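You operate a simulated robot arm through the tools that you are given. There is no shell and no other tool. Be economical: measure what you need, move in short steps, check, and stop when the job is done.

Carry out the task below with a simulated two-armed robot. There is one attempt and no reset: what you move stays moved.

JOB
Hold the black remote on the island table top steady with one hand and flip the remote cell cover the other way with the other.

The check looks at the end state, three seconds after you hand in, the way a careful person would. Anything else that was tipped, shoved, dropped, spilled or broken makes it a failure. A push-on lid holds only when it is set on centred and level and pressed home; a screw cap is set on level and turned clockwise until tight.

ROBOT AND FRAMES
Two 7-joint arms with two-finger parallel grippers on one trunk, on a base that drives. Base frame: it is fixed to the floor where the robot stands at the start and does not move with it; the origin is under the middle of the robot, x ahead of it, y to its left, z up; the surface under the hand at the start is at about z = 861. Lengths are in mm, angles in degrees, forces in N, time in s.
The left shoulder is at the start at [50, 165, 1155], the right one opposite. With the tool pointing down near the work surface each hand reaches from about 240 to 700 mm from the robot's upright axis, wherever it stands, measured 20 degrees to its own side. Places, roughly: remote cell cover [500, 0, 900]. Payload 3.91 kg a hand.
Tool frame (each hand has its own): the origin (TCP) lies between the finger pads and is the grasp point; the fingertips stand 30 mm ahead of it; z points along the fingers, y is the line along which they close. Largest opening 110 mm; finger width 20, thickness 10; the body of the gripper, 48 by 112 mm, starts 55 mm behind the TCP.
Orientation is that of the tool frame in the base frame, as a unit quaternion [w, x, y, z]. With the fingers straight down and closing along the base's y, the tool's x points along the base's -x, its y along +y and its z along -z.

CONTROLS
- The arms move only by the tool servo_tool. It takes "left_plan", "right_plan" or both (then of equal length, played together; a hand with none holds still); each is a list of rows, each a list of 7 numbers: the shift along the tool's x, y, z in mm, then the turn, a rotation vector about the tool's x, y, z in degrees, then the gripper command, from -1 (fully open) to 1 (shut), values between in proportion. In form: [[dx, dy, dz, ax, ay, az, jaw], ...]. A call has 1 to 20 rows; each row shifts and turns the commanded pose from where the row before left it, along the tool's axes as they then stand. A row lasts 0.2 s, in which the tool goes at most 50 mm and 8.6 degrees; a call with a longer step from one row to the next is refused whole, and so is a gripper value outside its range. Where a pose cannot be reached the arm comes as near as it can. A force on the tool above 40 N (or 10 N above the force at the start of the call, whichever is more), or a blocked arm, ends the call early, and 0.2 s more pass. Each finger travels about 45 mm/s and halts on what it meets, pressing with about 30 N; the grip force reading is that of the motor and also rises with nothing between the fingers. The clock runs only during rows and for 0.2 s after the last one: add rows that do not move to give the fingers time. It gives the time, the measured TCP pose, the force on the tool (base axes), the opening and the grip force at its end, in the units of the frame above (readings bear some noise), with the torque about the TCP (base axes, N m) and any sound that the robot's microphone picked up, and new pictures: "show" is both (left out), scene, wrist or none (wrist: the cameras of the hands that moved).
- Cameras (640 x 400 px; columns grow to the right, rows downward): "scene" is now at [122.5, 0.1, 1342.7]; the picture's right is [0.08, -1.00, 0.00], its down [-0.47, -0.04, -0.88] and it looks along [0.88, 0.07, -0.47] (base axes); focal length 214 px, centre (320, 200). "left" rides on the left gripper at [72, -17, -103] in its tool frame; the picture's right is [0.23, 0.97, 0.00], its down [-0.76, 0.18, -0.62] and it looks along [-0.61, 0.14, 0.78] (tool axes); focal length 222 px, centre (320, 200). "right" rides on the right gripper at [72, 17, -103] in its tool frame; the picture's right is [-0.23, 0.97, 0.00], its down [-0.76, -0.18, -0.62] and it looks along [-0.61, -0.14, 0.78] (tool axes); focal length 222 px, centre (320, 200). There is no depth. A picture from a camera that has moved, and an enlarged one, comes with that camera's place and axes in the base frame and with its lens. The place of the scene camera against the robot may be out by one fixed shift of up to 12 mm in any direction.
- raise_lower(by): slides the trunk up (or, below 0, down) by that many mm; the arms and the scene camera ride with it, the base frame stays. It gives what a move gives, with no picture.
- base_move(legs): drives the robot by 1 to 6 legs, each [ahead, left, turn to the left] in mm, mm and degrees, along the robot's own axes; the way and the turn of a leg run together, so that a leg with both is an arc; at most 1500 mm and 180 degrees a leg. The arms and the cameras ride along, it lands a little off, and it stops where it bumps. It gives what a move gives, and a new picture of the scene camera.
- head_to(pan, tilt): turns the head with the scene camera to pan (to the left, within 80 degrees either way) and tilt (down, from -29 to 69), counted from straight ahead of the robot. It gives what a move gives, and a new picture of the scene camera.
- zoom(camera, box): a new picture of the part [left, top, right, bottom] of that camera's present view, enlarged. It takes no simulated time.
- sign_off(): hands the job in; it is judged then, once.

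Go step by step. Nothing tells you exact positions but the pictures and the camera data: compare them with the known pose of the tool, close in by small moves and look again before you grip or let go. The budget is 120 turns and 260 pictures, counting those below and the enlarged ones. Unless the task says otherwise, let go and move clear before handing in, and close with one line.

The tools are called by a JSON object that holds its "name" and its "arguments". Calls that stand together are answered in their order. servo_tool: Moves the arms, as the interface text tells. Its arguments: {"type":"object","properties":{"left_plan":{"type":"array"},"right_plan":{"type":"array"},"show":{"type":"string","enum":["both","scene","wrist","none"]}},"required":[]} The other tools are called the same way: raise_lower (by) slides the trunk up or down; base_move (legs) drives the base; head_to (pan, tilt) turns the head that bears the scene camera; zoom (camera, box) takes an enlarged picture of a part of a camera's view; sign_off () hands the job in.

At the start:

```text
clock: 0.0
left_eef_pos: [477.7, 230.4, 1258.3]
left_ee_rot: [0.0, -0.001, 1.0, 0.0]
left_wrist_force: [0.2, 0.8, 0.2]
left_moment: [-0.02, -0.01, -0.01]
left_opening: 110.2
left_grip_force: 0.1
right_eef_pos: [338.1, -99.2, 1259.7]
right_ee_rot: [0.0, 0.0, 1.0, 0.0]
right_wrist_force: [-0.2, 0.2, 0.6]
right_moment: [-0.01, -0.01, 0.02]
right_opening: 109.9
right_grip_force: 0.1
trunk travel left (down, up): [-375.0, 128.0]
robot x, y, heading: [-3.7, 3.2, 0.4]
head pan, tilt: [4.5, 28.3]
```

scene: 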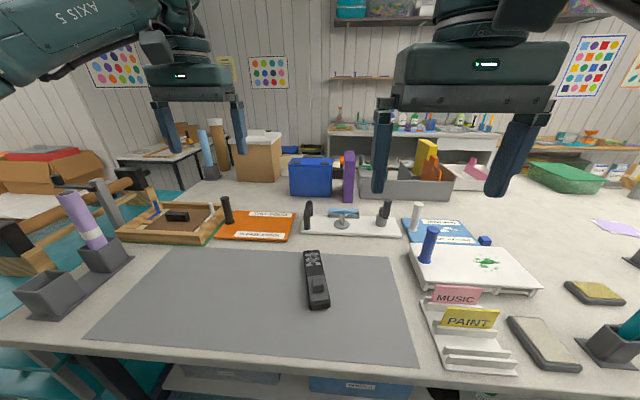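
right: 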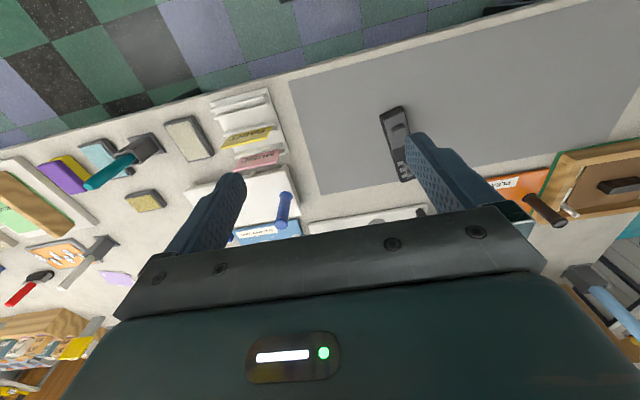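
left: 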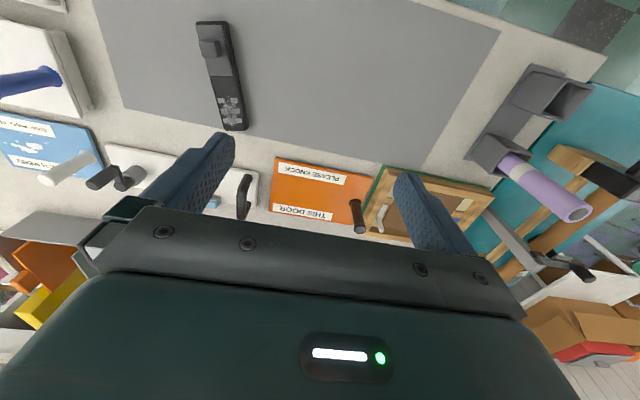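

I see a black remote on the grey mat, with a raised cover part near its near end. I'll enlarge it before moving.

{"name": "zoom", "arguments": {"camera": "scene", "box": [270, 235, 366, 320]}}

{"name": "zoom", "arguments": {"camera": "left", "box": [160, 10, 288, 140]}}

{"name": "zoom", "arguments": {"camera": "right", "box": [350, 90, 450, 190]}}

```text
4.71 times, centred on (318, 278) of scene
camera zoom: at [122.5, 0.1, 1342.7], right [0.08, -1.0, 0.0], down [-0.47, -0.04, -0.88], along [0.88, 0.07, -0.47], focal length 1009 px, centre (329, -165)
```

zoom: 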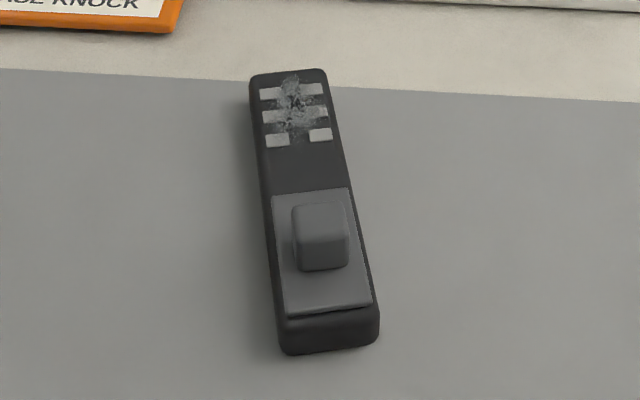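

```text
3.08 times, centred on (224, 75) of left
camera zoom: at [403.8, 213.7, 1360.9], right [-0.23, 0.97, 0.0], down [0.76, 0.18, 0.62], along [0.61, 0.14, -0.78], focal length 684 px, centre (615, 585)
```

zoom: 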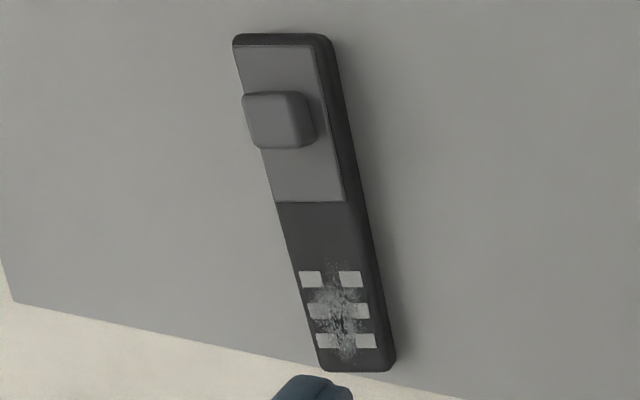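

```text
4.00 times, centred on (400, 140) of right
camera zoom: at [265.3, -81.8, 1362.8], right [0.23, 0.97, 0.0], down [0.76, -0.18, 0.62], along [0.61, -0.14, -0.78], focal length 888 px, centre (0, 440)
```

zoom: 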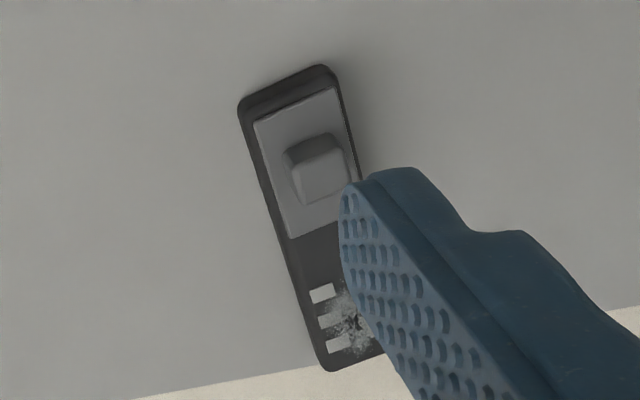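

The remote runs along x with a slight turn to the left (about 11°), with the knob near [487, 38, 890]. I'll bring the right hand closer for a good look.

{"name": "servo_tool", "arguments": {"right_plan": [[-10, 25, 40, 0, 0, 0, -1], [-10, 25, 40, 0, 0, 0, -1], [-10, 25, 40, 0, 0, 0, -1], [-10, 25, 30, 0, 0, 0, -1], [0, 20, 30, 0, 0, 0, -1], [0, 0, 0, 0, 0, 0, -1]]}}

```text
clock: 1.4
left_eef_pos: [476.8, 230.3, 1257.1]
left_ee_rot: [0.001, -0.001, 1.0, 0.001]
left_wrist_force: [0.2, 1.1, 0.2]
left_moment: [-0.01, 0.0, 0.02]
left_opening: 110.0
left_grip_force: 0.1
right_eef_pos: [377.7, 20.4, 1080.6]
right_ee_rot: [0.0, 0.0, 1.0, 0.001]
right_wrist_force: [0.1, 0.0, 1.2]
right_moment: [0.02, -0.01, -0.02]
right_opening: 109.8
right_grip_force: 0.1
trunk travel left (down, up): [-375.0, 128.0]
robot x, y, heading: [2.6, 2.4, -0.1]
head pan, tilt: [4.5, 28.3]
camera scene: at [122.4, -0.1, 1342.7], right [0.08, -1.0, 0.0], down [-0.47, -0.04, -0.88], along [0.88, 0.07, -0.47], focal length 214 px, centre (320, 200)
camera right: at [305.3, 38.2, 1183.4], right [0.23, 0.97, 0.0], down [0.76, -0.18, 0.62], along [0.61, -0.14, -0.78], focal length 222 px, centre (320, 200)
```

scene: 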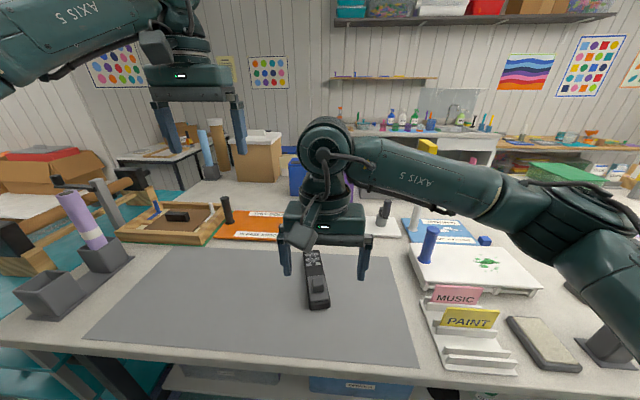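
right: 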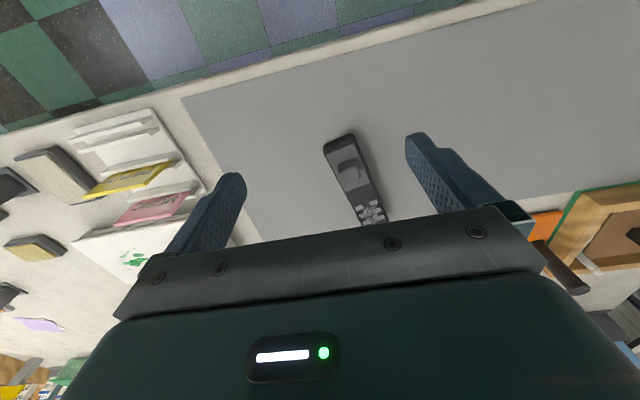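

{"name": "zoom", "arguments": {"camera": "right", "box": [305, 125, 401, 230]}}

{"name": "zoom", "arguments": {"camera": "scene", "box": [290, 265, 346, 315]}}

```text
3.81 times, centred on (353, 178) of right
camera zoom: at [305.3, 38.2, 1183.4], right [0.23, 0.97, 0.0], down [0.76, -0.18, 0.62], along [0.61, -0.14, -0.78], focal length 846 px, centre (194, 286)
```

zoom: 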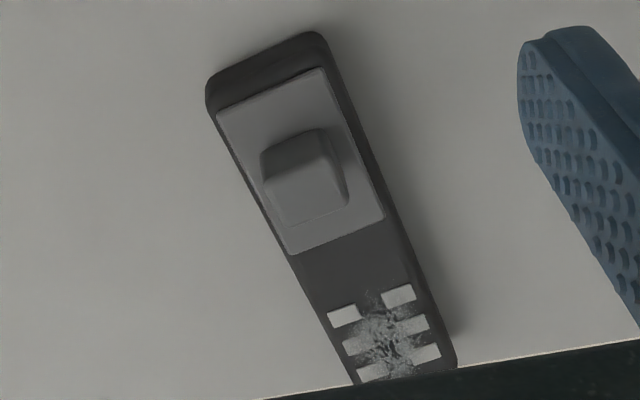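

```text
8.00 times, centred on (318, 290) of scene
camera zoom: at [122.4, -0.1, 1342.7], right [0.08, -1.0, 0.0], down [-0.47, -0.04, -0.88], along [0.88, 0.07, -0.47], focal length 1716 px, centre (336, -520)
```

zoom: 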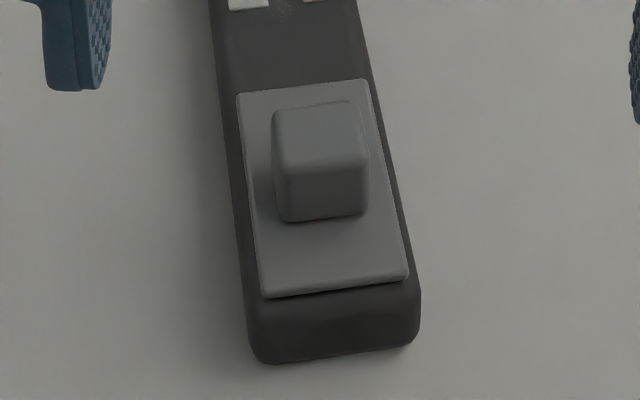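

The knob is centred on the cover plate at about [492, 43], and the remote spans [444, 35] to [627, 73]. I'll bring the left hand above the far end to hold it, yawed to match the remote.

{"name": "servo_tool", "arguments": {"left_plan": [[-22, -27, 40, 0, 0, 0, -1], [-22, -27, 40, 0, 0, 0, -1], [-22, -27, 40, 0, 0, 0, -1], [-22, -27, 40, 0, 0, 0, -1], [-22, -27, 40, 0, 0, 0, -1], [-17, -27, 40, 0, 0, 0, -1], [0, 0, 0, 0, 0, -6, -1], [0, 0, 0, 0, 0, -5.7, -1], [0, 0, 0, 0, 0, 0, -1]]}}

```text
refused: row 1 steps farther than a row can; nothing moved
```

{"name": "servo_tool", "arguments": {"left_plan": [[-18, -22, 34, 0, 0, 0, -1], [-18, -22, 34, 0, 0, 0, -1], [-18, -22, 34, 0, 0, 0, -1], [-18, -22, 34, 0, 0, 0, -1], [-18, -22, 34, 0, 0, 0, -1], [-18, -22, 34, 0, 0, 0, -1], [-19, -30, 30, 0, 0, 0, -1], [0, 0, 0, 0, 0, -6, -1], [0, 0, 0, 0, 0, -5.7, -1], [0, 0, 0, 0, 0, 0, -1]]}}

```text
clock: 3.6
left_eef_pos: [603.9, 66.4, 1024.9]
left_ee_rot: [0.0, -0.103, 0.995, 0.0]
left_wrist_force: [0.7, 0.4, -0.2]
left_moment: [0.03, 0.0, -0.02]
left_opening: 110.0
left_grip_force: 0.0
right_eef_pos: [378.6, 19.7, 1080.6]
right_ee_rot: [0.0, 0.0, 1.0, 0.0]
right_wrist_force: [0.6, 0.2, -0.1]
right_moment: [0.0, 0.02, 0.01]
right_opening: 110.1
right_grip_force: 0.1
trunk travel left (down, up): [-375.0, 128.0]
robot x, y, heading: [-0.4, 0.2, -0.0]
head pan, tilt: [4.5, 28.3]
camera scene: at [122.5, 0.1, 1342.7], right [0.08, -1.0, 0.0], down [-0.47, -0.04, -0.88], along [0.88, 0.07, -0.47], focal length 214 px, centre (320, 200)
camera left: at [535.2, 36.5, 1127.2], right [-0.42, 0.91, 0.0], down [0.71, 0.33, 0.62], along [0.56, 0.26, -0.78], focal length 222 px, centre (320, 200)
```

scene: 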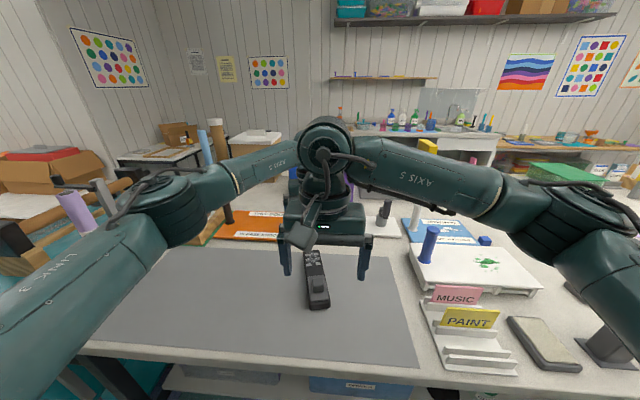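
left: 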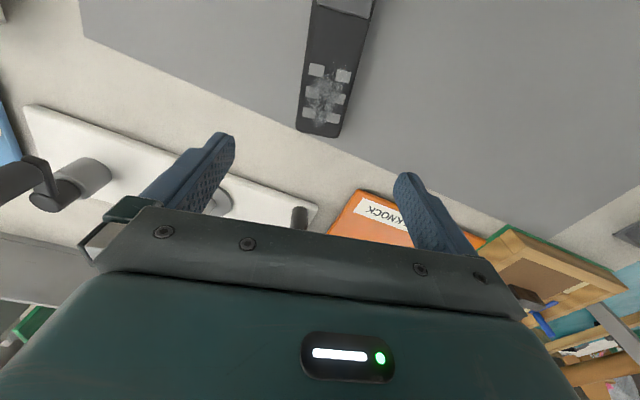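

{"name": "servo_tool", "arguments": {"left_plan": [[0, 6, 30, 0, 0, 0, -1], [0, 0, 35, 0, 0, 0, -1], [0, 0, 25, 0, 0, 0, -1], [0, 0, 0, 0, 0, 0, -1]]}}

{"name": "zoom", "arguments": {"camera": "right", "box": [240, 100, 480, 250]}}

```text
clock: 4.6
left_eef_pos: [601.6, 73.1, 932.6]
left_ee_rot: [0.0, -0.104, 0.995, 0.0]
left_wrist_force: [-0.6, 0.5, 0.1]
left_moment: [0.02, 0.0, 0.02]
left_opening: 110.1
left_grip_force: 0.1
right_eef_pos: [378.3, 20.4, 1081.9]
right_ee_rot: [0.001, -0.001, 1.0, 0.0]
right_wrist_force: [-0.1, 0.6, 0.2]
right_moment: [-0.01, 0.01, 0.0]
right_opening: 109.8
right_grip_force: 0.0
trunk travel left (down, up): [-375.0, 128.0]
robot x, y, heading: [-1.0, 2.1, 0.2]
head pan, tilt: [4.5, 28.3]
camera scene: at [122.4, 0.1, 1342.7], right [0.08, -1.0, 0.0], down [-0.47, -0.04, -0.88], along [0.88, 0.07, -0.47], focal length 214 px, centre (320, 200)
camera left: at [534.1, 42.0, 1035.1], right [-0.42, 0.91, 0.0], down [0.71, 0.33, 0.62], along [0.57, 0.26, -0.78], focal length 222 px, centre (320, 200)
```

scene: 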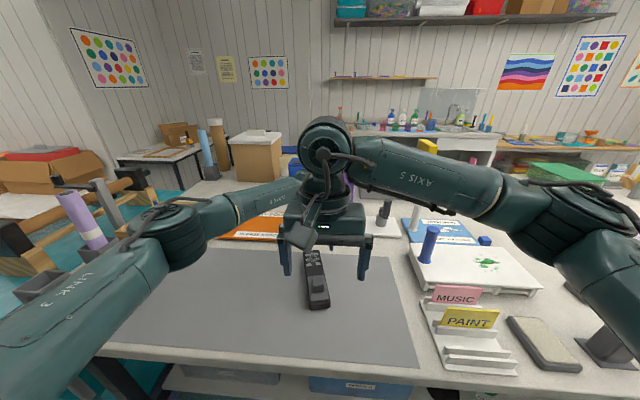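
left: 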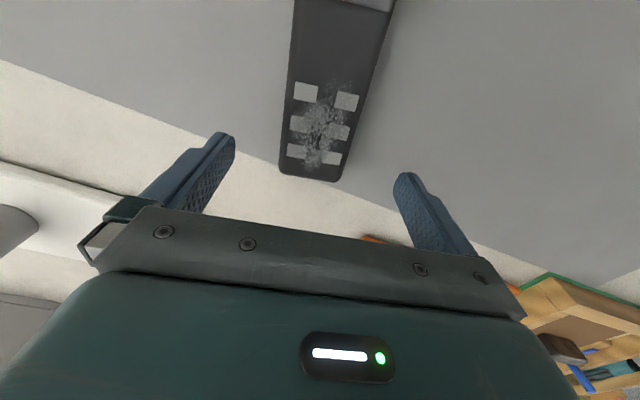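

```text
2.67 times, centred on (360, 175) of right
camera zoom: at [305.2, 38.1, 1183.8], right [0.23, 0.97, 0.0], down [0.76, -0.18, 0.62], along [0.61, -0.14, -0.78], focal length 592 px, centre (213, 267)
```

zoom: 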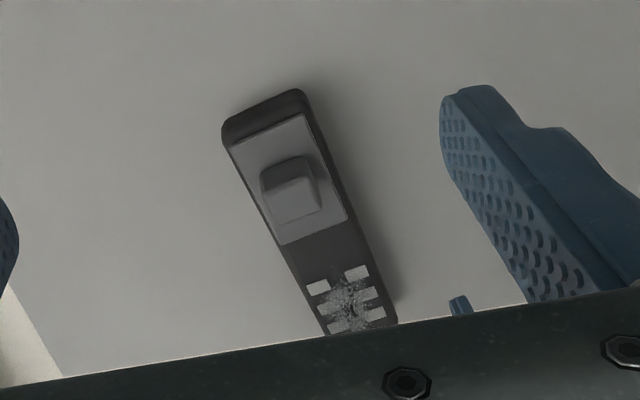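

{"name": "servo_tool", "arguments": {"left_plan": [[0, -1, 15, 0, 0, -2, -1], [0, 0, 10, 0, 0, 0, -0.6], [0, 0, 10, 0, 0, 0, -0.3], [0, 0, 0, 0, 0, 0, -0.1], [0, 0, 0, 0, 0, 0, -0.1]], "show": "wrist"}}

```text
clock: 5.8
left_eef_pos: [603.6, 72.7, 898.5]
left_ee_rot: [0.0, -0.119, 0.993, 0.0]
left_wrist_force: [0.0, 0.2, -0.2]
left_moment: [-0.03, -0.01, 0.0]
left_opening: 60.6
left_grip_force: 0.0
right_eef_pos: [377.8, 20.2, 1081.5]
right_ee_rot: [0.0, 0.0, 1.0, 0.0]
right_wrist_force: [0.2, 0.0, 0.2]
right_moment: [0.01, 0.0, -0.01]
right_opening: 110.0
right_grip_force: 0.0
trunk travel left (down, up): [-375.0, 128.0]
robot x, y, heading: [-1.2, 1.8, -0.0]
head pan, tilt: [4.5, 28.3]
camera left: at [536.7, 39.3, 1001.0], right [-0.45, 0.89, 0.0], down [0.7, 0.35, 0.62], along [0.56, 0.28, -0.78], focal length 222 px, centre (320, 200)
```

left: 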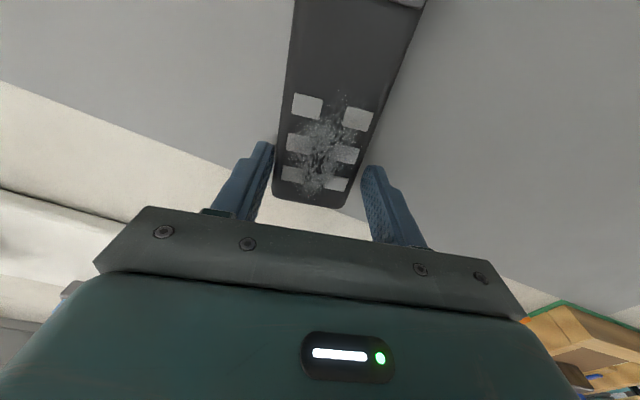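

The fingers straddle the remote evenly, so I'll close the left hand to hold it.

{"name": "servo_tool", "arguments": {"left_plan": [[0, 0, 0, 0, 0, 0, 0.2], [0, 0, 0, 0, 0, 0, 0.5], [0, 0, 0, 0, 0, 0, 0.8], [0, 0, 0, 0, 0, 0, 0.8]], "right_plan": [[0, 0, 0, 0, 0, -6, -1], [0, 0, 0, 0, 0, -6, -0.6], [0, 0, 0, 0, 0, 0, -0.3], [0, 0, 0, 0, 0, 0, -0.1]], "show": "wrist"}}

```text
clock: 6.8
left_eef_pos: [602.8, 72.0, 899.7]
left_ee_rot: [0.0, -0.119, 0.993, -0.001]
left_wrist_force: [0.4, -2.6, 2.6]
left_moment: [-0.19, -0.03, 0.13]
left_opening: 51.3
left_grip_force: 30.0
right_eef_pos: [378.7, 20.7, 1080.3]
right_ee_rot: [0.0, -0.105, 0.994, 0.001]
right_wrist_force: [-0.2, 0.8, 0.4]
right_moment: [-0.02, -0.02, 0.02]
right_opening: 60.5
right_grip_force: 0.1
trunk travel left (down, up): [-375.0, 128.0]
robot x, y, heading: [0.7, 1.0, 0.0]
head pan, tilt: [4.5, 28.3]
camera right: at [303.5, 22.2, 1183.5], right [0.02, 1.0, 0.0], down [0.78, -0.02, 0.62], along [0.62, -0.01, -0.78], focal length 222 px, centre (320, 200)
camera left: at [536.6, 39.0, 1001.3], right [-0.45, 0.89, 0.0], down [0.7, 0.35, 0.62], along [0.56, 0.28, -0.78], focal length 222 px, centre (320, 200)
```

right: 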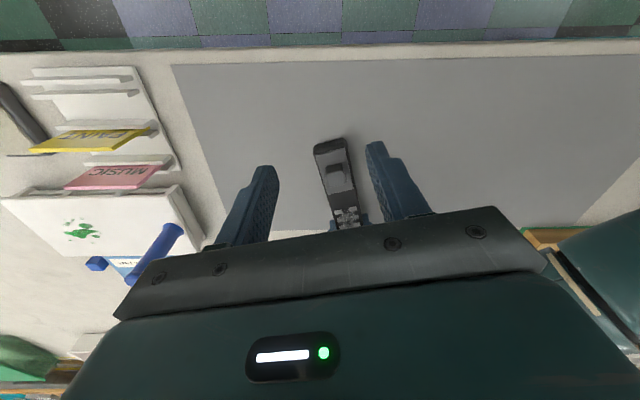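
left: 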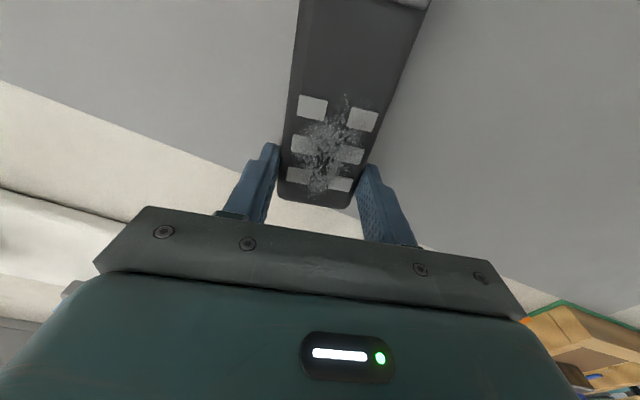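

Remote is held at 51 mm width. Next the right hand tilts back 25° (to clear the left wrist camera) and moves above the knob.

{"name": "servo_tool", "arguments": {"right_plan": [[0, 0, 0, 0, -8.4, 0, -0.1], [0, 0, 0, 0, -8.4, 0, -0.1], [0, 0, 0, 0, -8.2, 0, -0.1], [-13, 0, 35, 0, 0, 0, -0.1], [-13, 0, 35, 0, 0, 0, -0.1], [-13, 0, 35, 0, 0, 0, -0.1], [-12, 0, 31, 0, 0, 0, -0.1], [0, 0, 0, 0, 0, 0, -0.1]]}}

```text
clock: 8.6
left_eef_pos: [602.6, 72.7, 899.3]
left_ee_rot: [0.0, -0.12, 0.993, 0.001]
left_wrist_force: [-1.2, 1.5, 3.4]
left_moment: [-0.02, 0.12, 0.01]
left_opening: 51.4
left_grip_force: 30.1
right_eef_pos: [479.1, 41.3, 979.0]
right_ee_rot: [0.217, -0.101, 0.971, 0.022]
right_wrist_force: [-1.0, -0.1, -0.4]
right_moment: [0.0, 0.02, 0.04]
right_opening: 60.4
right_grip_force: 0.0
trunk travel left (down, up): [-375.0, 128.0]
robot x, y, heading: [-0.1, -1.0, -0.3]
head pan, tilt: [4.5, 28.3]
camera scene: at [122.1, 0.2, 1342.7], right [0.08, -1.0, 0.0], down [-0.47, -0.04, -0.88], along [0.88, 0.07, -0.47], focal length 214 px, centre (320, 200)
camera right: at [368.9, 36.2, 1041.5], right [0.0, 1.0, 0.1], down [0.45, -0.09, 0.89], along [0.89, 0.05, -0.45], focal length 222 px, centre (320, 200)
```

scene: 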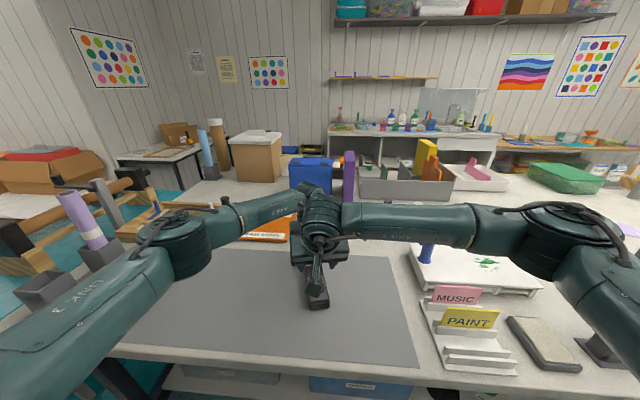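
right: 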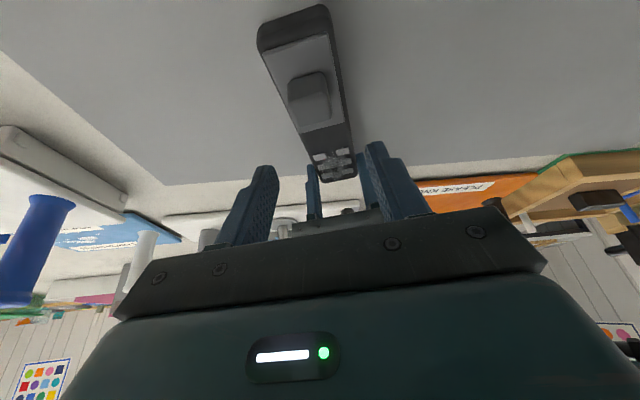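

{"name": "zoom", "arguments": {"camera": "right", "box": [230, 0, 390, 120]}}

{"name": "zoom", "arguments": {"camera": "scene", "box": [290, 230, 370, 320]}}

```text
3.33 times, centred on (310, 60) of right
camera zoom: at [368.9, 36.2, 1041.5], right [0.0, 1.0, 0.1], down [0.45, -0.09, 0.89], along [0.89, 0.05, -0.45], focal length 740 px, centre (353, 667)
```

zoom: 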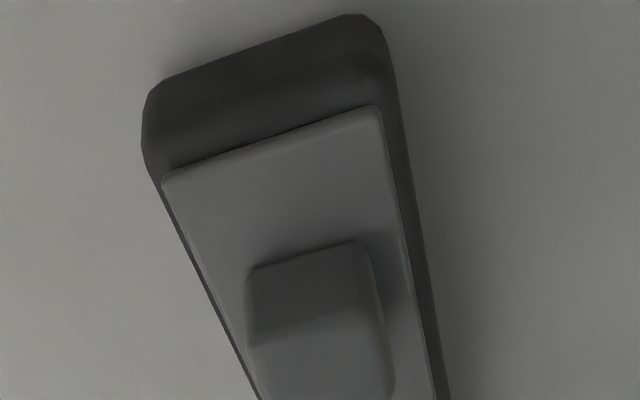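

```text
4.44 times, centred on (330, 275) of scene
camera zoom: at [122.1, 0.2, 1342.7], right [0.08, -1.0, 0.0], down [-0.47, -0.04, -0.88], along [0.88, 0.07, -0.47], focal length 953 px, centre (276, -133)
```

zoom: 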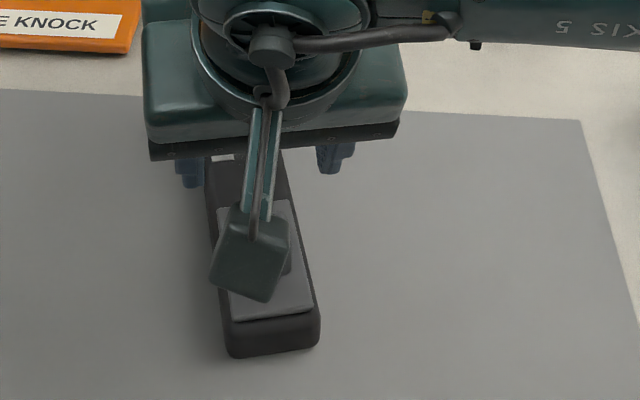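

{"name": "servo_tool", "arguments": {"right_plan": [[8, 1, 18, 0, 0, 0, -0.1], [8, 1, 17, 0, 0, 0, -0.1], [7, 1, 16, 0, 0, 0, -0.1], [0, 0, 0, 0, 0, 0, -0.1]], "show": "wrist"}}

{"name": "zoom", "arguments": {"camera": "right", "box": [200, 0, 460, 240]}}

{"name": "zoom", "arguments": {"camera": "scene", "box": [290, 230, 370, 320]}}

```text
clock: 9.6
left_eef_pos: [602.4, 73.3, 898.2]
left_ee_rot: [0.0, -0.12, 0.993, 0.0]
left_wrist_force: [-0.6, 1.2, 1.4]
left_moment: [0.1, 0.0, 0.1]
left_opening: 51.3
left_grip_force: 29.8
right_eef_pos: [479.7, 46.6, 922.1]
right_ee_rot: [0.215, -0.102, 0.971, 0.022]
right_wrist_force: [0.9, 0.4, 0.3]
right_moment: [0.03, -0.01, -0.03]
right_opening: 60.7
right_grip_force: 0.1
trunk travel left (down, up): [-375.0, 128.0]
robot x, y, heading: [3.1, -0.8, -0.0]
head pan, tilt: [4.5, 28.3]
camera right: at [368.9, 40.4, 983.8], right [0.0, 1.0, 0.1], down [0.45, -0.09, 0.89], along [0.89, 0.04, -0.45], focal length 222 px, centre (320, 200)
```

right: 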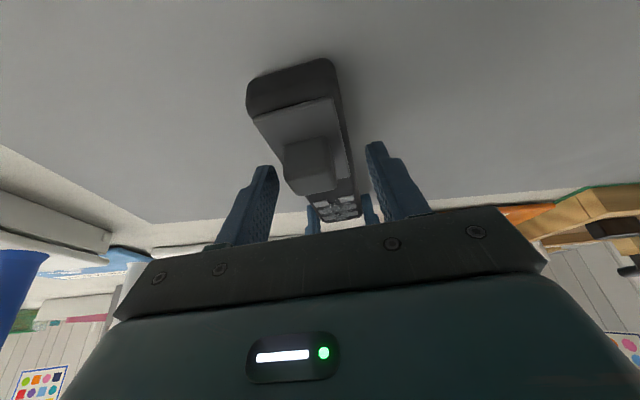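

```text
1.67 times, centred on (330, 120) of right
camera zoom: at [368.9, 40.4, 983.8], right [0.0, 1.0, 0.1], down [0.45, -0.09, 0.89], along [0.89, 0.04, -0.45], focal length 370 px, centre (303, 333)
```

zoom: 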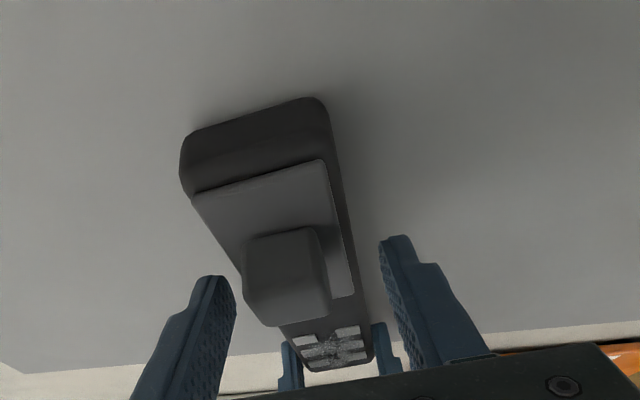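

```text
4.44 times, centred on (330, 275) of scene
camera zoom: at [122.2, 0.2, 1342.7], right [0.08, -1.0, 0.0], down [-0.47, -0.04, -0.88], along [0.88, 0.07, -0.47], focal length 953 px, centre (276, -133)
```

zoom: 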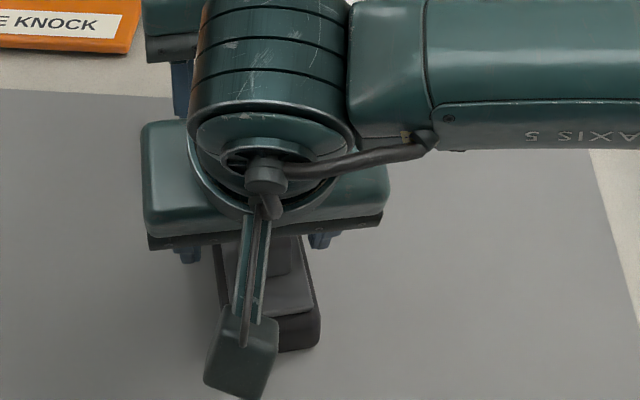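

{"name": "servo_tool", "arguments": {"right_plan": [[1.7, -3.5, 3.6, 0, 0, 0, -0.1], [0, 0, 0, 0, 0, 0, 0.1], [0, 0, 0, 0, 0, 0, 0.3], [0, 0, 0, 0, 0, 0, 0.5], [0, 0, 0, 0, 0, 0, 0.7], [0, 0, 0, 0, 0, 0, 0.8]], "show": "wrist"}}

{"name": "zoom", "arguments": {"camera": "right", "box": [200, 0, 460, 240]}}

```text
clock: 11.0
left_eef_pos: [603.2, 73.4, 897.9]
left_ee_rot: [0.0, -0.119, 0.993, 0.0]
left_wrist_force: [-0.5, 2.9, 1.2]
left_moment: [0.01, -0.06, -0.04]
left_opening: 51.4
left_grip_force: 29.9
right_eef_pos: [480.5, 42.5, 918.2]
right_ee_rot: [0.215, -0.102, 0.971, 0.023]
right_wrist_force: [1.0, -1.9, 0.0]
right_moment: [-0.12, -0.01, -0.1]
right_opening: 51.2
right_grip_force: 29.8
trunk travel left (down, up): [-375.0, 128.0]
robot x, y, heading: [0.7, 3.4, -0.1]
head pan, tilt: [4.5, 28.3]
camera right: at [369.9, 36.6, 980.6], right [0.0, 1.0, 0.1], down [0.45, -0.09, 0.89], along [0.89, 0.04, -0.45], focal length 222 px, centre (320, 200)
```

right: 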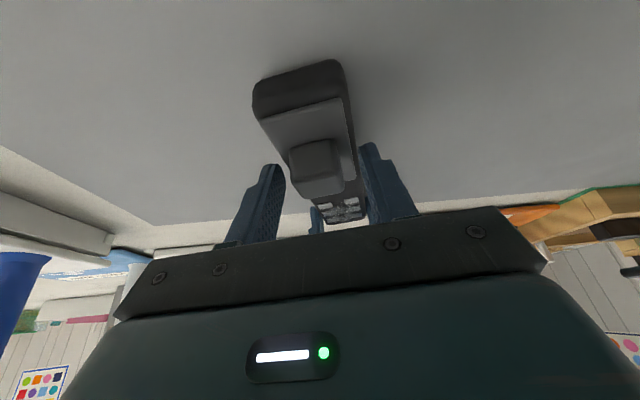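

```text
1.67 times, centred on (330, 120) of right
camera zoom: at [369.9, 36.6, 980.6], right [0.0, 1.0, 0.1], down [0.45, -0.09, 0.89], along [0.89, 0.04, -0.45], focal length 370 px, centre (303, 333)
```

zoom: 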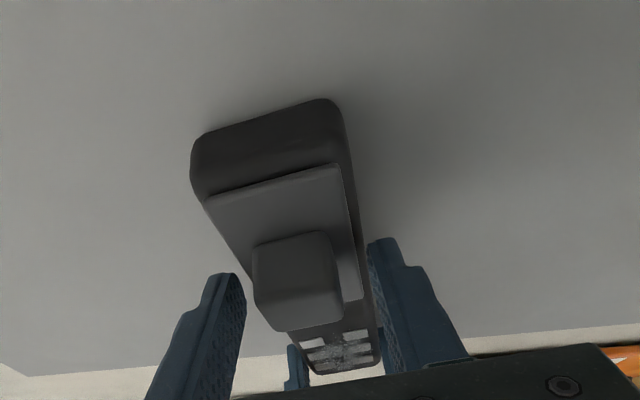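

The right fingers met the remote's sides (51 mm), so the remote is taller than I took it to be and the plate top is about z=896. I'll open, rise, shift back a little, and grip the knob alone.

{"name": "servo_tool", "arguments": {"right_plan": [[0, 0, 0, 0, 0, 0, -0.1], [0, 0, 0, 0, 0, 0, -0.1], [2, -1, -8, 0, 0, 0, -0.1], [1.3, -1, -8, 0, 0, 0, -0.1], [0, 0, 0, 0, 0, 0, -0.1]], "show": "none"}}

{"name": "zoom", "arguments": {"camera": "right", "box": [200, 0, 460, 240]}}

{"name": "zoom", "arguments": {"camera": "left", "box": [200, 0, 460, 200]}}

```text
clock: 12.2
left_eef_pos: [603.6, 73.0, 898.8]
left_ee_rot: [0.0, -0.12, 0.993, 0.0]
left_wrist_force: [0.3, 1.8, 3.0]
left_moment: [0.02, 0.02, 0.04]
left_opening: 51.4
left_grip_force: 30.1
right_eef_pos: [471.4, 39.2, 933.2]
right_ee_rot: [0.215, -0.102, 0.971, 0.023]
right_wrist_force: [0.0, 0.1, 0.2]
right_moment: [0.01, 0.01, 0.02]
right_opening: 60.4
right_grip_force: 0.0
trunk travel left (down, up): [-375.0, 128.0]
robot x, y, heading: [2.0, 0.2, 0.2]
head pan, tilt: [4.5, 28.3]
```

```text
1.67 times, centred on (330, 120) of right
camera zoom: at [360.7, 33.4, 994.1], right [0.0, 1.0, 0.1], down [0.45, -0.09, 0.89], along [0.89, 0.04, -0.45], focal length 370 px, centre (303, 333)
```

zoom: 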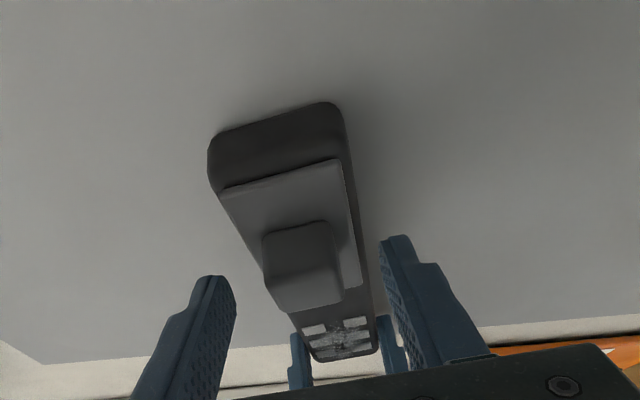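

```text
2.00 times, centred on (330, 100) of left
camera zoom: at [536.6, 39.4, 1001.3], right [-0.45, 0.89, 0.0], down [0.7, 0.35, 0.62], along [0.56, 0.28, -0.78], focal length 444 px, centre (300, 400)
```

zoom: 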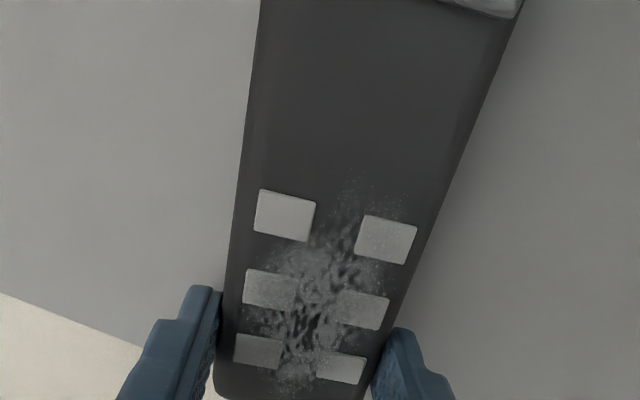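

{"name": "servo_tool", "arguments": {"right_plan": [[0, 0, 0, 0, 0, 0, 0.1], [0, 0, 0, 0, 0, 0, 0.3], [0, 0, 0, 0, 0, 0, 0.5], [0, 0, 0, 0, 0, 0, 0.7], [0, 0, 0, 0, 0, 0, 0.8], [0, 0, 0, 0, 0, 0, 0.8]], "show": "none"}}

{"name": "zoom", "arguments": {"camera": "right", "box": [200, 0, 460, 240]}}

```text
clock: 13.6
left_eef_pos: [603.7, 72.6, 898.2]
left_ee_rot: [0.0, -0.119, 0.993, -0.001]
left_wrist_force: [2.3, -2.9, 2.6]
left_moment: [0.09, 0.01, -0.11]
left_opening: 51.6
left_grip_force: 29.8
right_eef_pos: [471.6, 39.6, 931.3]
right_ee_rot: [0.215, -0.104, 0.971, 0.024]
right_wrist_force: [-1.5, 5.2, -0.6]
right_moment: [0.18, 0.03, 0.74]
right_opening: 27.0
right_grip_force: 29.8
trunk travel left (down, up): [-375.0, 128.0]
robot x, y, heading: [-2.6, -1.2, 0.0]
head pan, tilt: [4.5, 28.3]
```

```text
1.67 times, centred on (330, 120) of right
camera zoom: at [360.5, 33.7, 994.0], right [0.0, 1.0, 0.1], down [0.45, -0.09, 0.89], along [0.89, 0.05, -0.45], focal length 370 px, centre (303, 333)
```

zoom: 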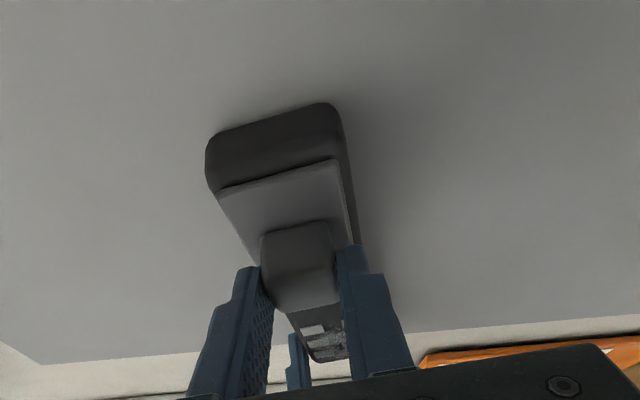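

Knob is gripped (27 mm). I'll try a gentle lift and read the forces to learn how the cover moves.

{"name": "servo_tool", "arguments": {"right_plan": [[-0.8, 0, -1.8, 0, 0, 0, 0.8], [-0.8, 0, -1.8, 0, 0, 0, 0.8], [-0.8, 0, -1.8, 0, 0, 0, 0.8], [0, 0, 0, 0, 0, 0, 0.8]], "show": "none"}}

{"name": "zoom", "arguments": {"camera": "right", "box": [200, 0, 460, 240]}}

```text
clock: 14.6
left_eef_pos: [604.0, 72.6, 899.3]
left_ee_rot: [0.0, -0.12, 0.993, -0.001]
left_wrist_force: [2.7, -7.9, 15.4]
left_moment: [-0.03, 0.94, 0.32]
left_opening: 51.5
left_grip_force: 30.4
right_eef_pos: [470.3, 38.7, 937.3]
right_ee_rot: [0.215, -0.103, 0.971, 0.023]
right_wrist_force: [-2.3, 8.2, -15.9]
right_moment: [-0.19, 1.14, 0.82]
right_opening: 27.4
right_grip_force: 29.7
trunk travel left (down, up): [-375.0, 128.0]
robot x, y, heading: [-0.8, 0.5, 0.1]
head pan, tilt: [4.5, 28.3]
```

```text
1.67 times, centred on (330, 120) of right
camera zoom: at [360.2, 32.8, 999.1], right [0.0, 1.0, 0.1], down [0.46, -0.08, 0.89], along [0.89, 0.05, -0.45], focal length 370 px, centre (303, 333)
```

zoom: 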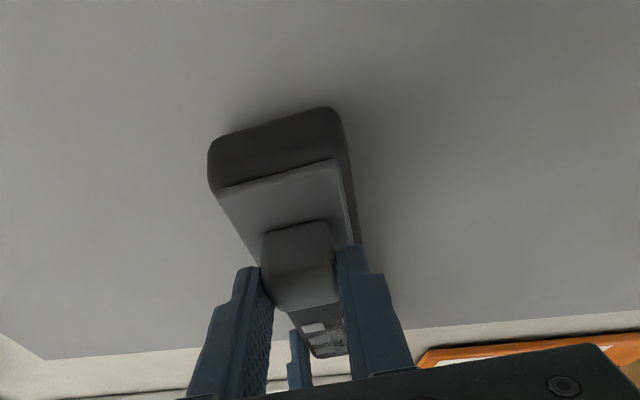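

The whole remote's near end rises with the knob, so the cover resists 15 N of straight pull. I'll set it back down and probe along the remote's length and by pitching instead.

{"name": "servo_tool", "arguments": {"right_plan": [[1.2, 0, 2.7, 0, 0, 0, 0.8], [1.2, 0, 2.7, 0, 0, 0, 0.8], [0, 0, 0, 0, 0, 0, 0.8]], "show": "none"}}

{"name": "servo_tool", "arguments": {"right_plan": [[1.8, 0, -0.85, 0, 0, 0, 0.8], [1.8, 0, -0.85, 0, 0, 0, 0.8], [0, 0, 0, 0, 0, 0, 0.8]], "show": "none"}}

{"name": "zoom", "arguments": {"camera": "right", "box": [200, 0, 460, 240]}}

```text
clock: 15.4
left_eef_pos: [603.3, 71.6, 898.5]
left_ee_rot: [0.001, -0.12, 0.993, 0.0]
left_wrist_force: [8.7, -10.4, 3.4]
left_moment: [-0.25, -1.08, 0.29]
left_opening: 51.3
left_grip_force: 29.4
right_eef_pos: [471.8, 38.6, 935.2]
right_ee_rot: [0.22, -0.102, 0.97, 0.024]
right_wrist_force: [-2.1, 8.4, 9.2]
right_moment: [0.55, -0.83, 0.82]
right_opening: 27.2
right_grip_force: 30.1
trunk travel left (down, up): [-375.0, 128.0]
robot x, y, heading: [-0.4, 0.7, 0.1]
head pan, tilt: [4.5, 28.3]
```

```text
clock: 16.2
left_eef_pos: [602.7, 71.7, 897.6]
left_ee_rot: [-0.001, -0.12, 0.993, -0.001]
left_wrist_force: [5.0, -11.7, -1.6]
left_moment: [0.11, -1.12, 0.47]
left_opening: 51.4
left_grip_force: 29.8
right_eef_pos: [466.9, 37.7, 932.3]
right_ee_rot: [0.216, -0.102, 0.971, 0.023]
right_wrist_force: [-2.5, 8.5, 11.5]
right_moment: [0.74, -0.74, 0.77]
right_opening: 26.9
right_grip_force: 30.0
trunk travel left (down, up): [-375.0, 128.0]
robot x, y, heading: [-3.8, 0.9, -0.1]
head pan, tilt: [4.5, 28.3]
```

```text
1.67 times, centred on (330, 120) of right
camera zoom: at [355.8, 31.8, 994.5], right [0.0, 1.0, 0.1], down [0.45, -0.09, 0.89], along [0.89, 0.05, -0.45], focal length 370 px, centre (303, 333)
```

zoom: 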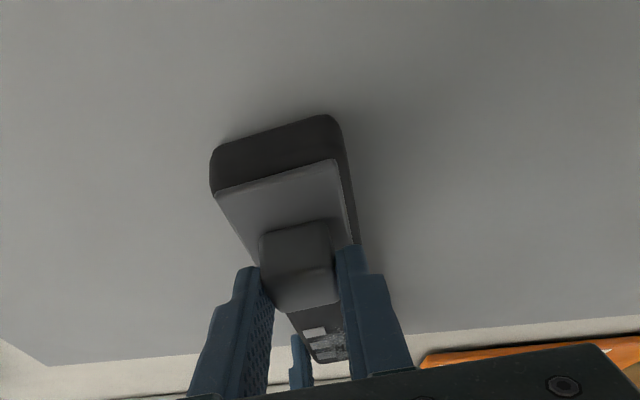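

The plate moved toward the near end of the remote relative to the body with little force, so this looks like a sliding cover. I'll continue a little further and watch.

{"name": "servo_tool", "arguments": {"right_plan": [[1.5, 0, -1.5, 0, 0, 0, 0.8], [2.7, 0, -1.27, 0, 0, 0, 0.8], [2.7, 0, -1.27, 0, 0, 0, 0.8], [0, 0, 0, 0, 0, 0, 0.8]], "show": "scene"}}

{"name": "zoom", "arguments": {"camera": "right", "box": [200, 0, 460, 240]}}

{"name": "zoom", "arguments": {"camera": "left", "box": [200, 0, 460, 200]}}

```text
clock: 17.2
left_eef_pos: [604.2, 71.1, 898.1]
left_ee_rot: [-0.001, -0.121, 0.993, -0.002]
left_wrist_force: [0.5, -11.8, -2.4]
left_moment: [0.06, -0.25, 0.78]
left_opening: 51.7
left_grip_force: 29.8
right_eef_pos: [459.8, 34.6, 931.3]
right_ee_rot: [0.214, -0.103, 0.971, 0.023]
right_wrist_force: [-2.4, 10.6, 1.9]
right_moment: [0.5, -0.16, 0.83]
right_opening: 27.4
right_grip_force: 30.2
trunk travel left (down, up): [-375.0, 128.0]
robot x, y, heading: [-1.6, 2.4, 0.2]
head pan, tilt: [4.5, 28.3]
camera scene: at [122.2, -0.1, 1342.6], right [0.08, -1.0, 0.0], down [-0.47, -0.04, -0.88], along [0.88, 0.07, -0.47], focal length 214 px, centre (320, 200)
```

scene: 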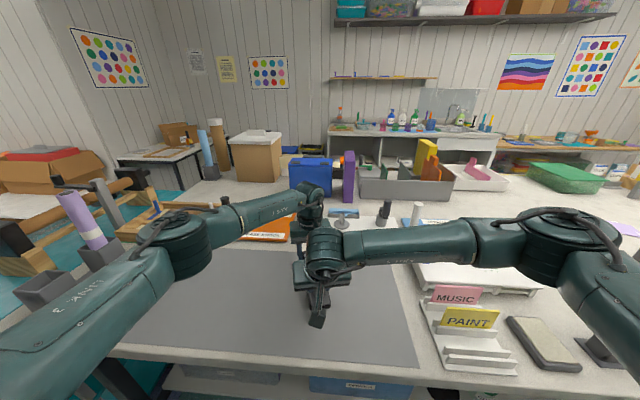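

```text
1.67 times, centred on (330, 120) of right
camera zoom: at [348.5, 29.5, 994.4], right [0.0, 1.0, 0.1], down [0.46, -0.08, 0.89], along [0.89, 0.05, -0.45], focal length 370 px, centre (303, 333)
```

zoom: 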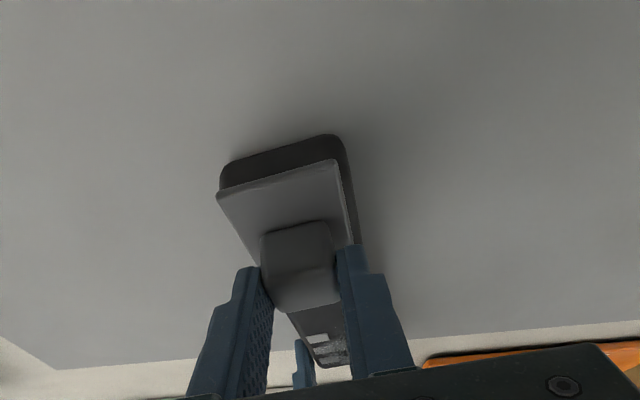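

```text
2.00 times, centred on (330, 100) of left
camera zoom: at [536.2, 39.0, 1001.1], right [-0.45, 0.89, 0.0], down [0.7, 0.35, 0.62], along [0.56, 0.28, -0.78], focal length 444 px, centre (300, 400)
```

zoom: 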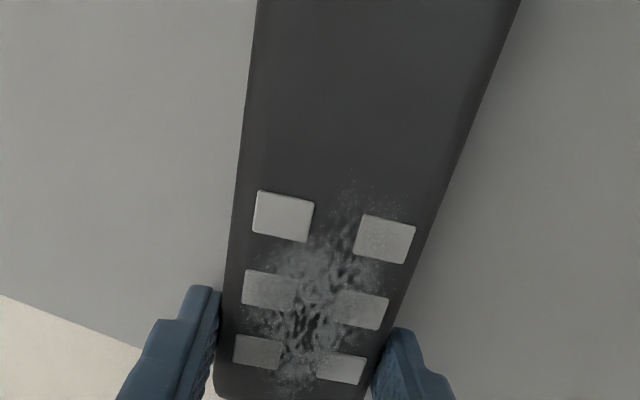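

{"name": "servo_tool", "arguments": {"right_plan": [[1.8, 1.2, -0.85, 0, 0, 0, 0.8], [1.8, 0.5, -0.85, 0, 0, 0, 0.8], [1.8, 0.1, -0.85, 0, 0, 0, 0.8], [1.8, 0.1, -0.85, 0, 0, 0, 0.8], [0, 0, 0, 0, 0, 0, 0.8]], "show": "none"}}

{"name": "zoom", "arguments": {"camera": "right", "box": [200, 0, 460, 240]}}

```text
clock: 18.4
left_eef_pos: [604.0, 73.5, 898.6]
left_ee_rot: [0.0, -0.12, 0.993, 0.0]
left_wrist_force: [-1.1, -0.7, 0.1]
left_moment: [-0.21, 0.15, -0.53]
left_opening: 51.6
left_grip_force: 29.6
right_eef_pos: [452.7, 34.9, 931.8]
right_ee_rot: [0.215, -0.101, 0.971, 0.022]
right_wrist_force: [0.2, -0.4, 0.0]
right_moment: [0.0, -0.01, 0.54]
right_opening: 27.3
right_grip_force: 29.8
trunk travel left (down, up): [-375.0, 128.0]
robot x, y, heading: [-1.6, -0.1, 0.0]
head pan, tilt: [4.5, 28.3]
```

```text
1.67 times, centred on (330, 120) of right
camera zoom: at [341.4, 29.5, 994.2], right [0.0, 1.0, 0.09], down [0.45, -0.08, 0.89], along [0.89, 0.04, -0.45], focal length 370 px, centre (303, 333)
```

zoom: 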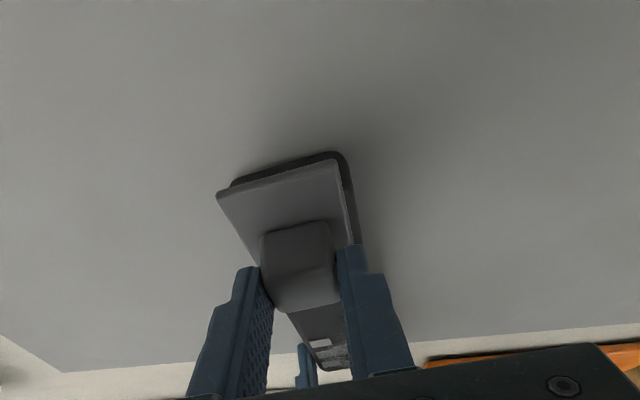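

Sliding freely with almost no force; I'll keep going until an end stop shows.

{"name": "servo_tool", "arguments": {"right_plan": [[1.8, 0.1, -0.85, 0, 0, 0, 0.8], [1.8, 0.1, -0.85, 0, 0, 0, 0.8], [1.8, 0.1, -0.85, 0, 0, 0, 0.8], [1.8, 0.1, -0.85, 0, 0, 0, 0.8], [0, 0, 0, 0, 0, 0, 0.8]], "show": "none"}}

{"name": "zoom", "arguments": {"camera": "right", "box": [200, 0, 460, 240]}}

{"name": "zoom", "arguments": {"camera": "left", "box": [200, 0, 460, 200]}}

```text
clock: 19.6
left_eef_pos: [603.7, 72.8, 898.0]
left_ee_rot: [0.0, -0.12, 0.993, 0.0]
left_wrist_force: [-0.6, 3.8, 1.4]
left_moment: [-0.08, 0.16, -0.98]
left_opening: 51.3
left_grip_force: 30.2
right_eef_pos: [443.4, 33.9, 931.2]
right_ee_rot: [0.215, -0.102, 0.971, 0.023]
right_wrist_force: [1.2, -3.6, -2.3]
right_moment: [-0.15, 0.13, 0.37]
right_opening: 26.8
right_grip_force: 30.3
trunk travel left (down, up): [-375.0, 128.0]
robot x, y, heading: [1.7, 2.6, 0.2]
head pan, tilt: [4.5, 28.3]
```

```text
1.67 times, centred on (330, 120) of right
camera zoom: at [333.0, 28.3, 994.4], right [0.0, 1.0, 0.1], down [0.46, -0.08, 0.89], along [0.89, 0.04, -0.45], focal length 370 px, centre (303, 333)
```

zoom: 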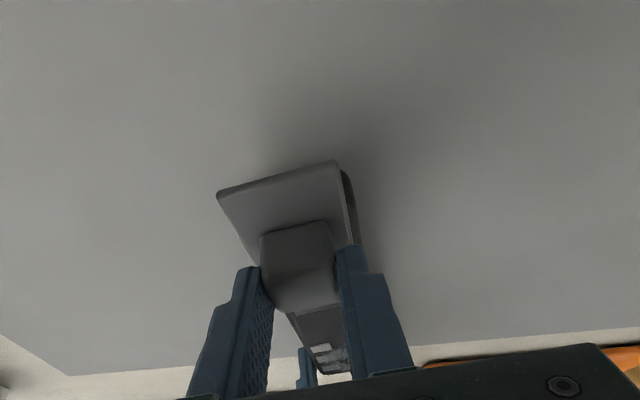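

```text
2.00 times, centred on (330, 100) of left
camera zoom: at [536.8, 39.7, 1001.0], right [-0.45, 0.89, 0.0], down [0.7, 0.35, 0.62], along [0.56, 0.28, -0.78], focal length 444 px, centre (300, 400)
```

zoom: 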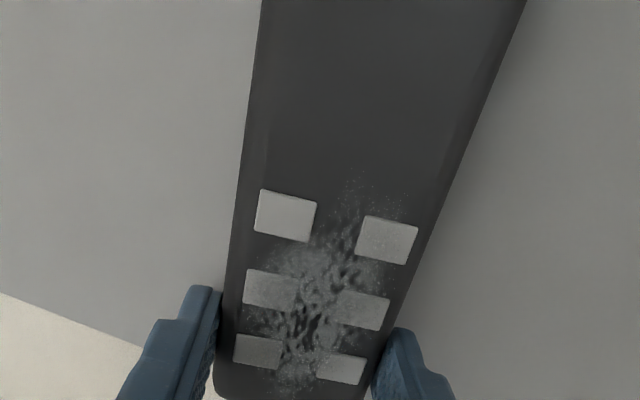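

{"name": "servo_tool", "arguments": {"right_plan": [[1.8, 0.3, -0.85, 0, 0, 0, 0.8], [1.8, 0.2, -0.85, 0, 0, 0, 0.8], [1.8, 0.1, -0.85, 0, 0, 0, 0.8], [1.8, 0.1, -0.85, 0, 0, 0, 0.8], [1.8, 0.1, -0.85, 0, 0, 0, 0.8], [0, 0, 0, 0, 0, 0, 0.8]], "show": "scene"}}

{"name": "zoom", "arguments": {"camera": "right", "box": [200, 0, 460, 240]}}

```text
clock: 21.0
left_eef_pos: [605.3, 71.8, 898.8]
left_ee_rot: [0.0, -0.121, 0.993, 0.001]
left_wrist_force: [-1.1, 3.4, -0.1]
left_moment: [0.0, 0.03, -0.94]
left_opening: 51.8
left_grip_force: 29.9
right_eef_pos: [434.2, 32.9, 932.6]
right_ee_rot: [0.215, -0.102, 0.971, 0.023]
right_wrist_force: [1.4, -2.6, 0.6]
right_moment: [-0.05, -0.07, 0.41]
right_opening: 26.9
right_grip_force: 29.9
trunk travel left (down, up): [-375.0, 128.0]
robot x, y, heading: [0.4, 0.8, -0.0]
head pan, tilt: [4.5, 28.3]
camera scene: at [122.4, 0.1, 1342.7], right [0.08, -1.0, 0.0], down [-0.47, -0.04, -0.88], along [0.88, 0.07, -0.47], focal length 214 px, centre (320, 200)
```

scene: 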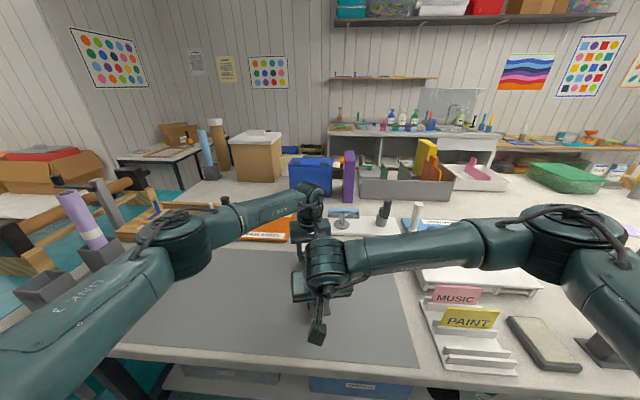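

```text
1.67 times, centred on (330, 120) of right
camera zoom: at [323.3, 27.4, 994.3], right [0.0, 1.0, 0.1], down [0.45, -0.09, 0.89], along [0.89, 0.05, -0.45], focal length 370 px, centre (303, 333)
```

zoom: 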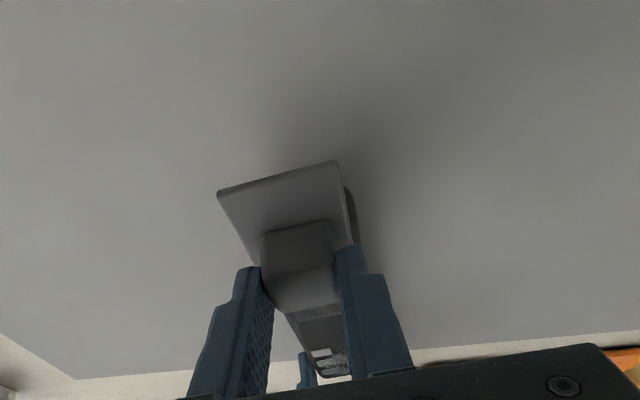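

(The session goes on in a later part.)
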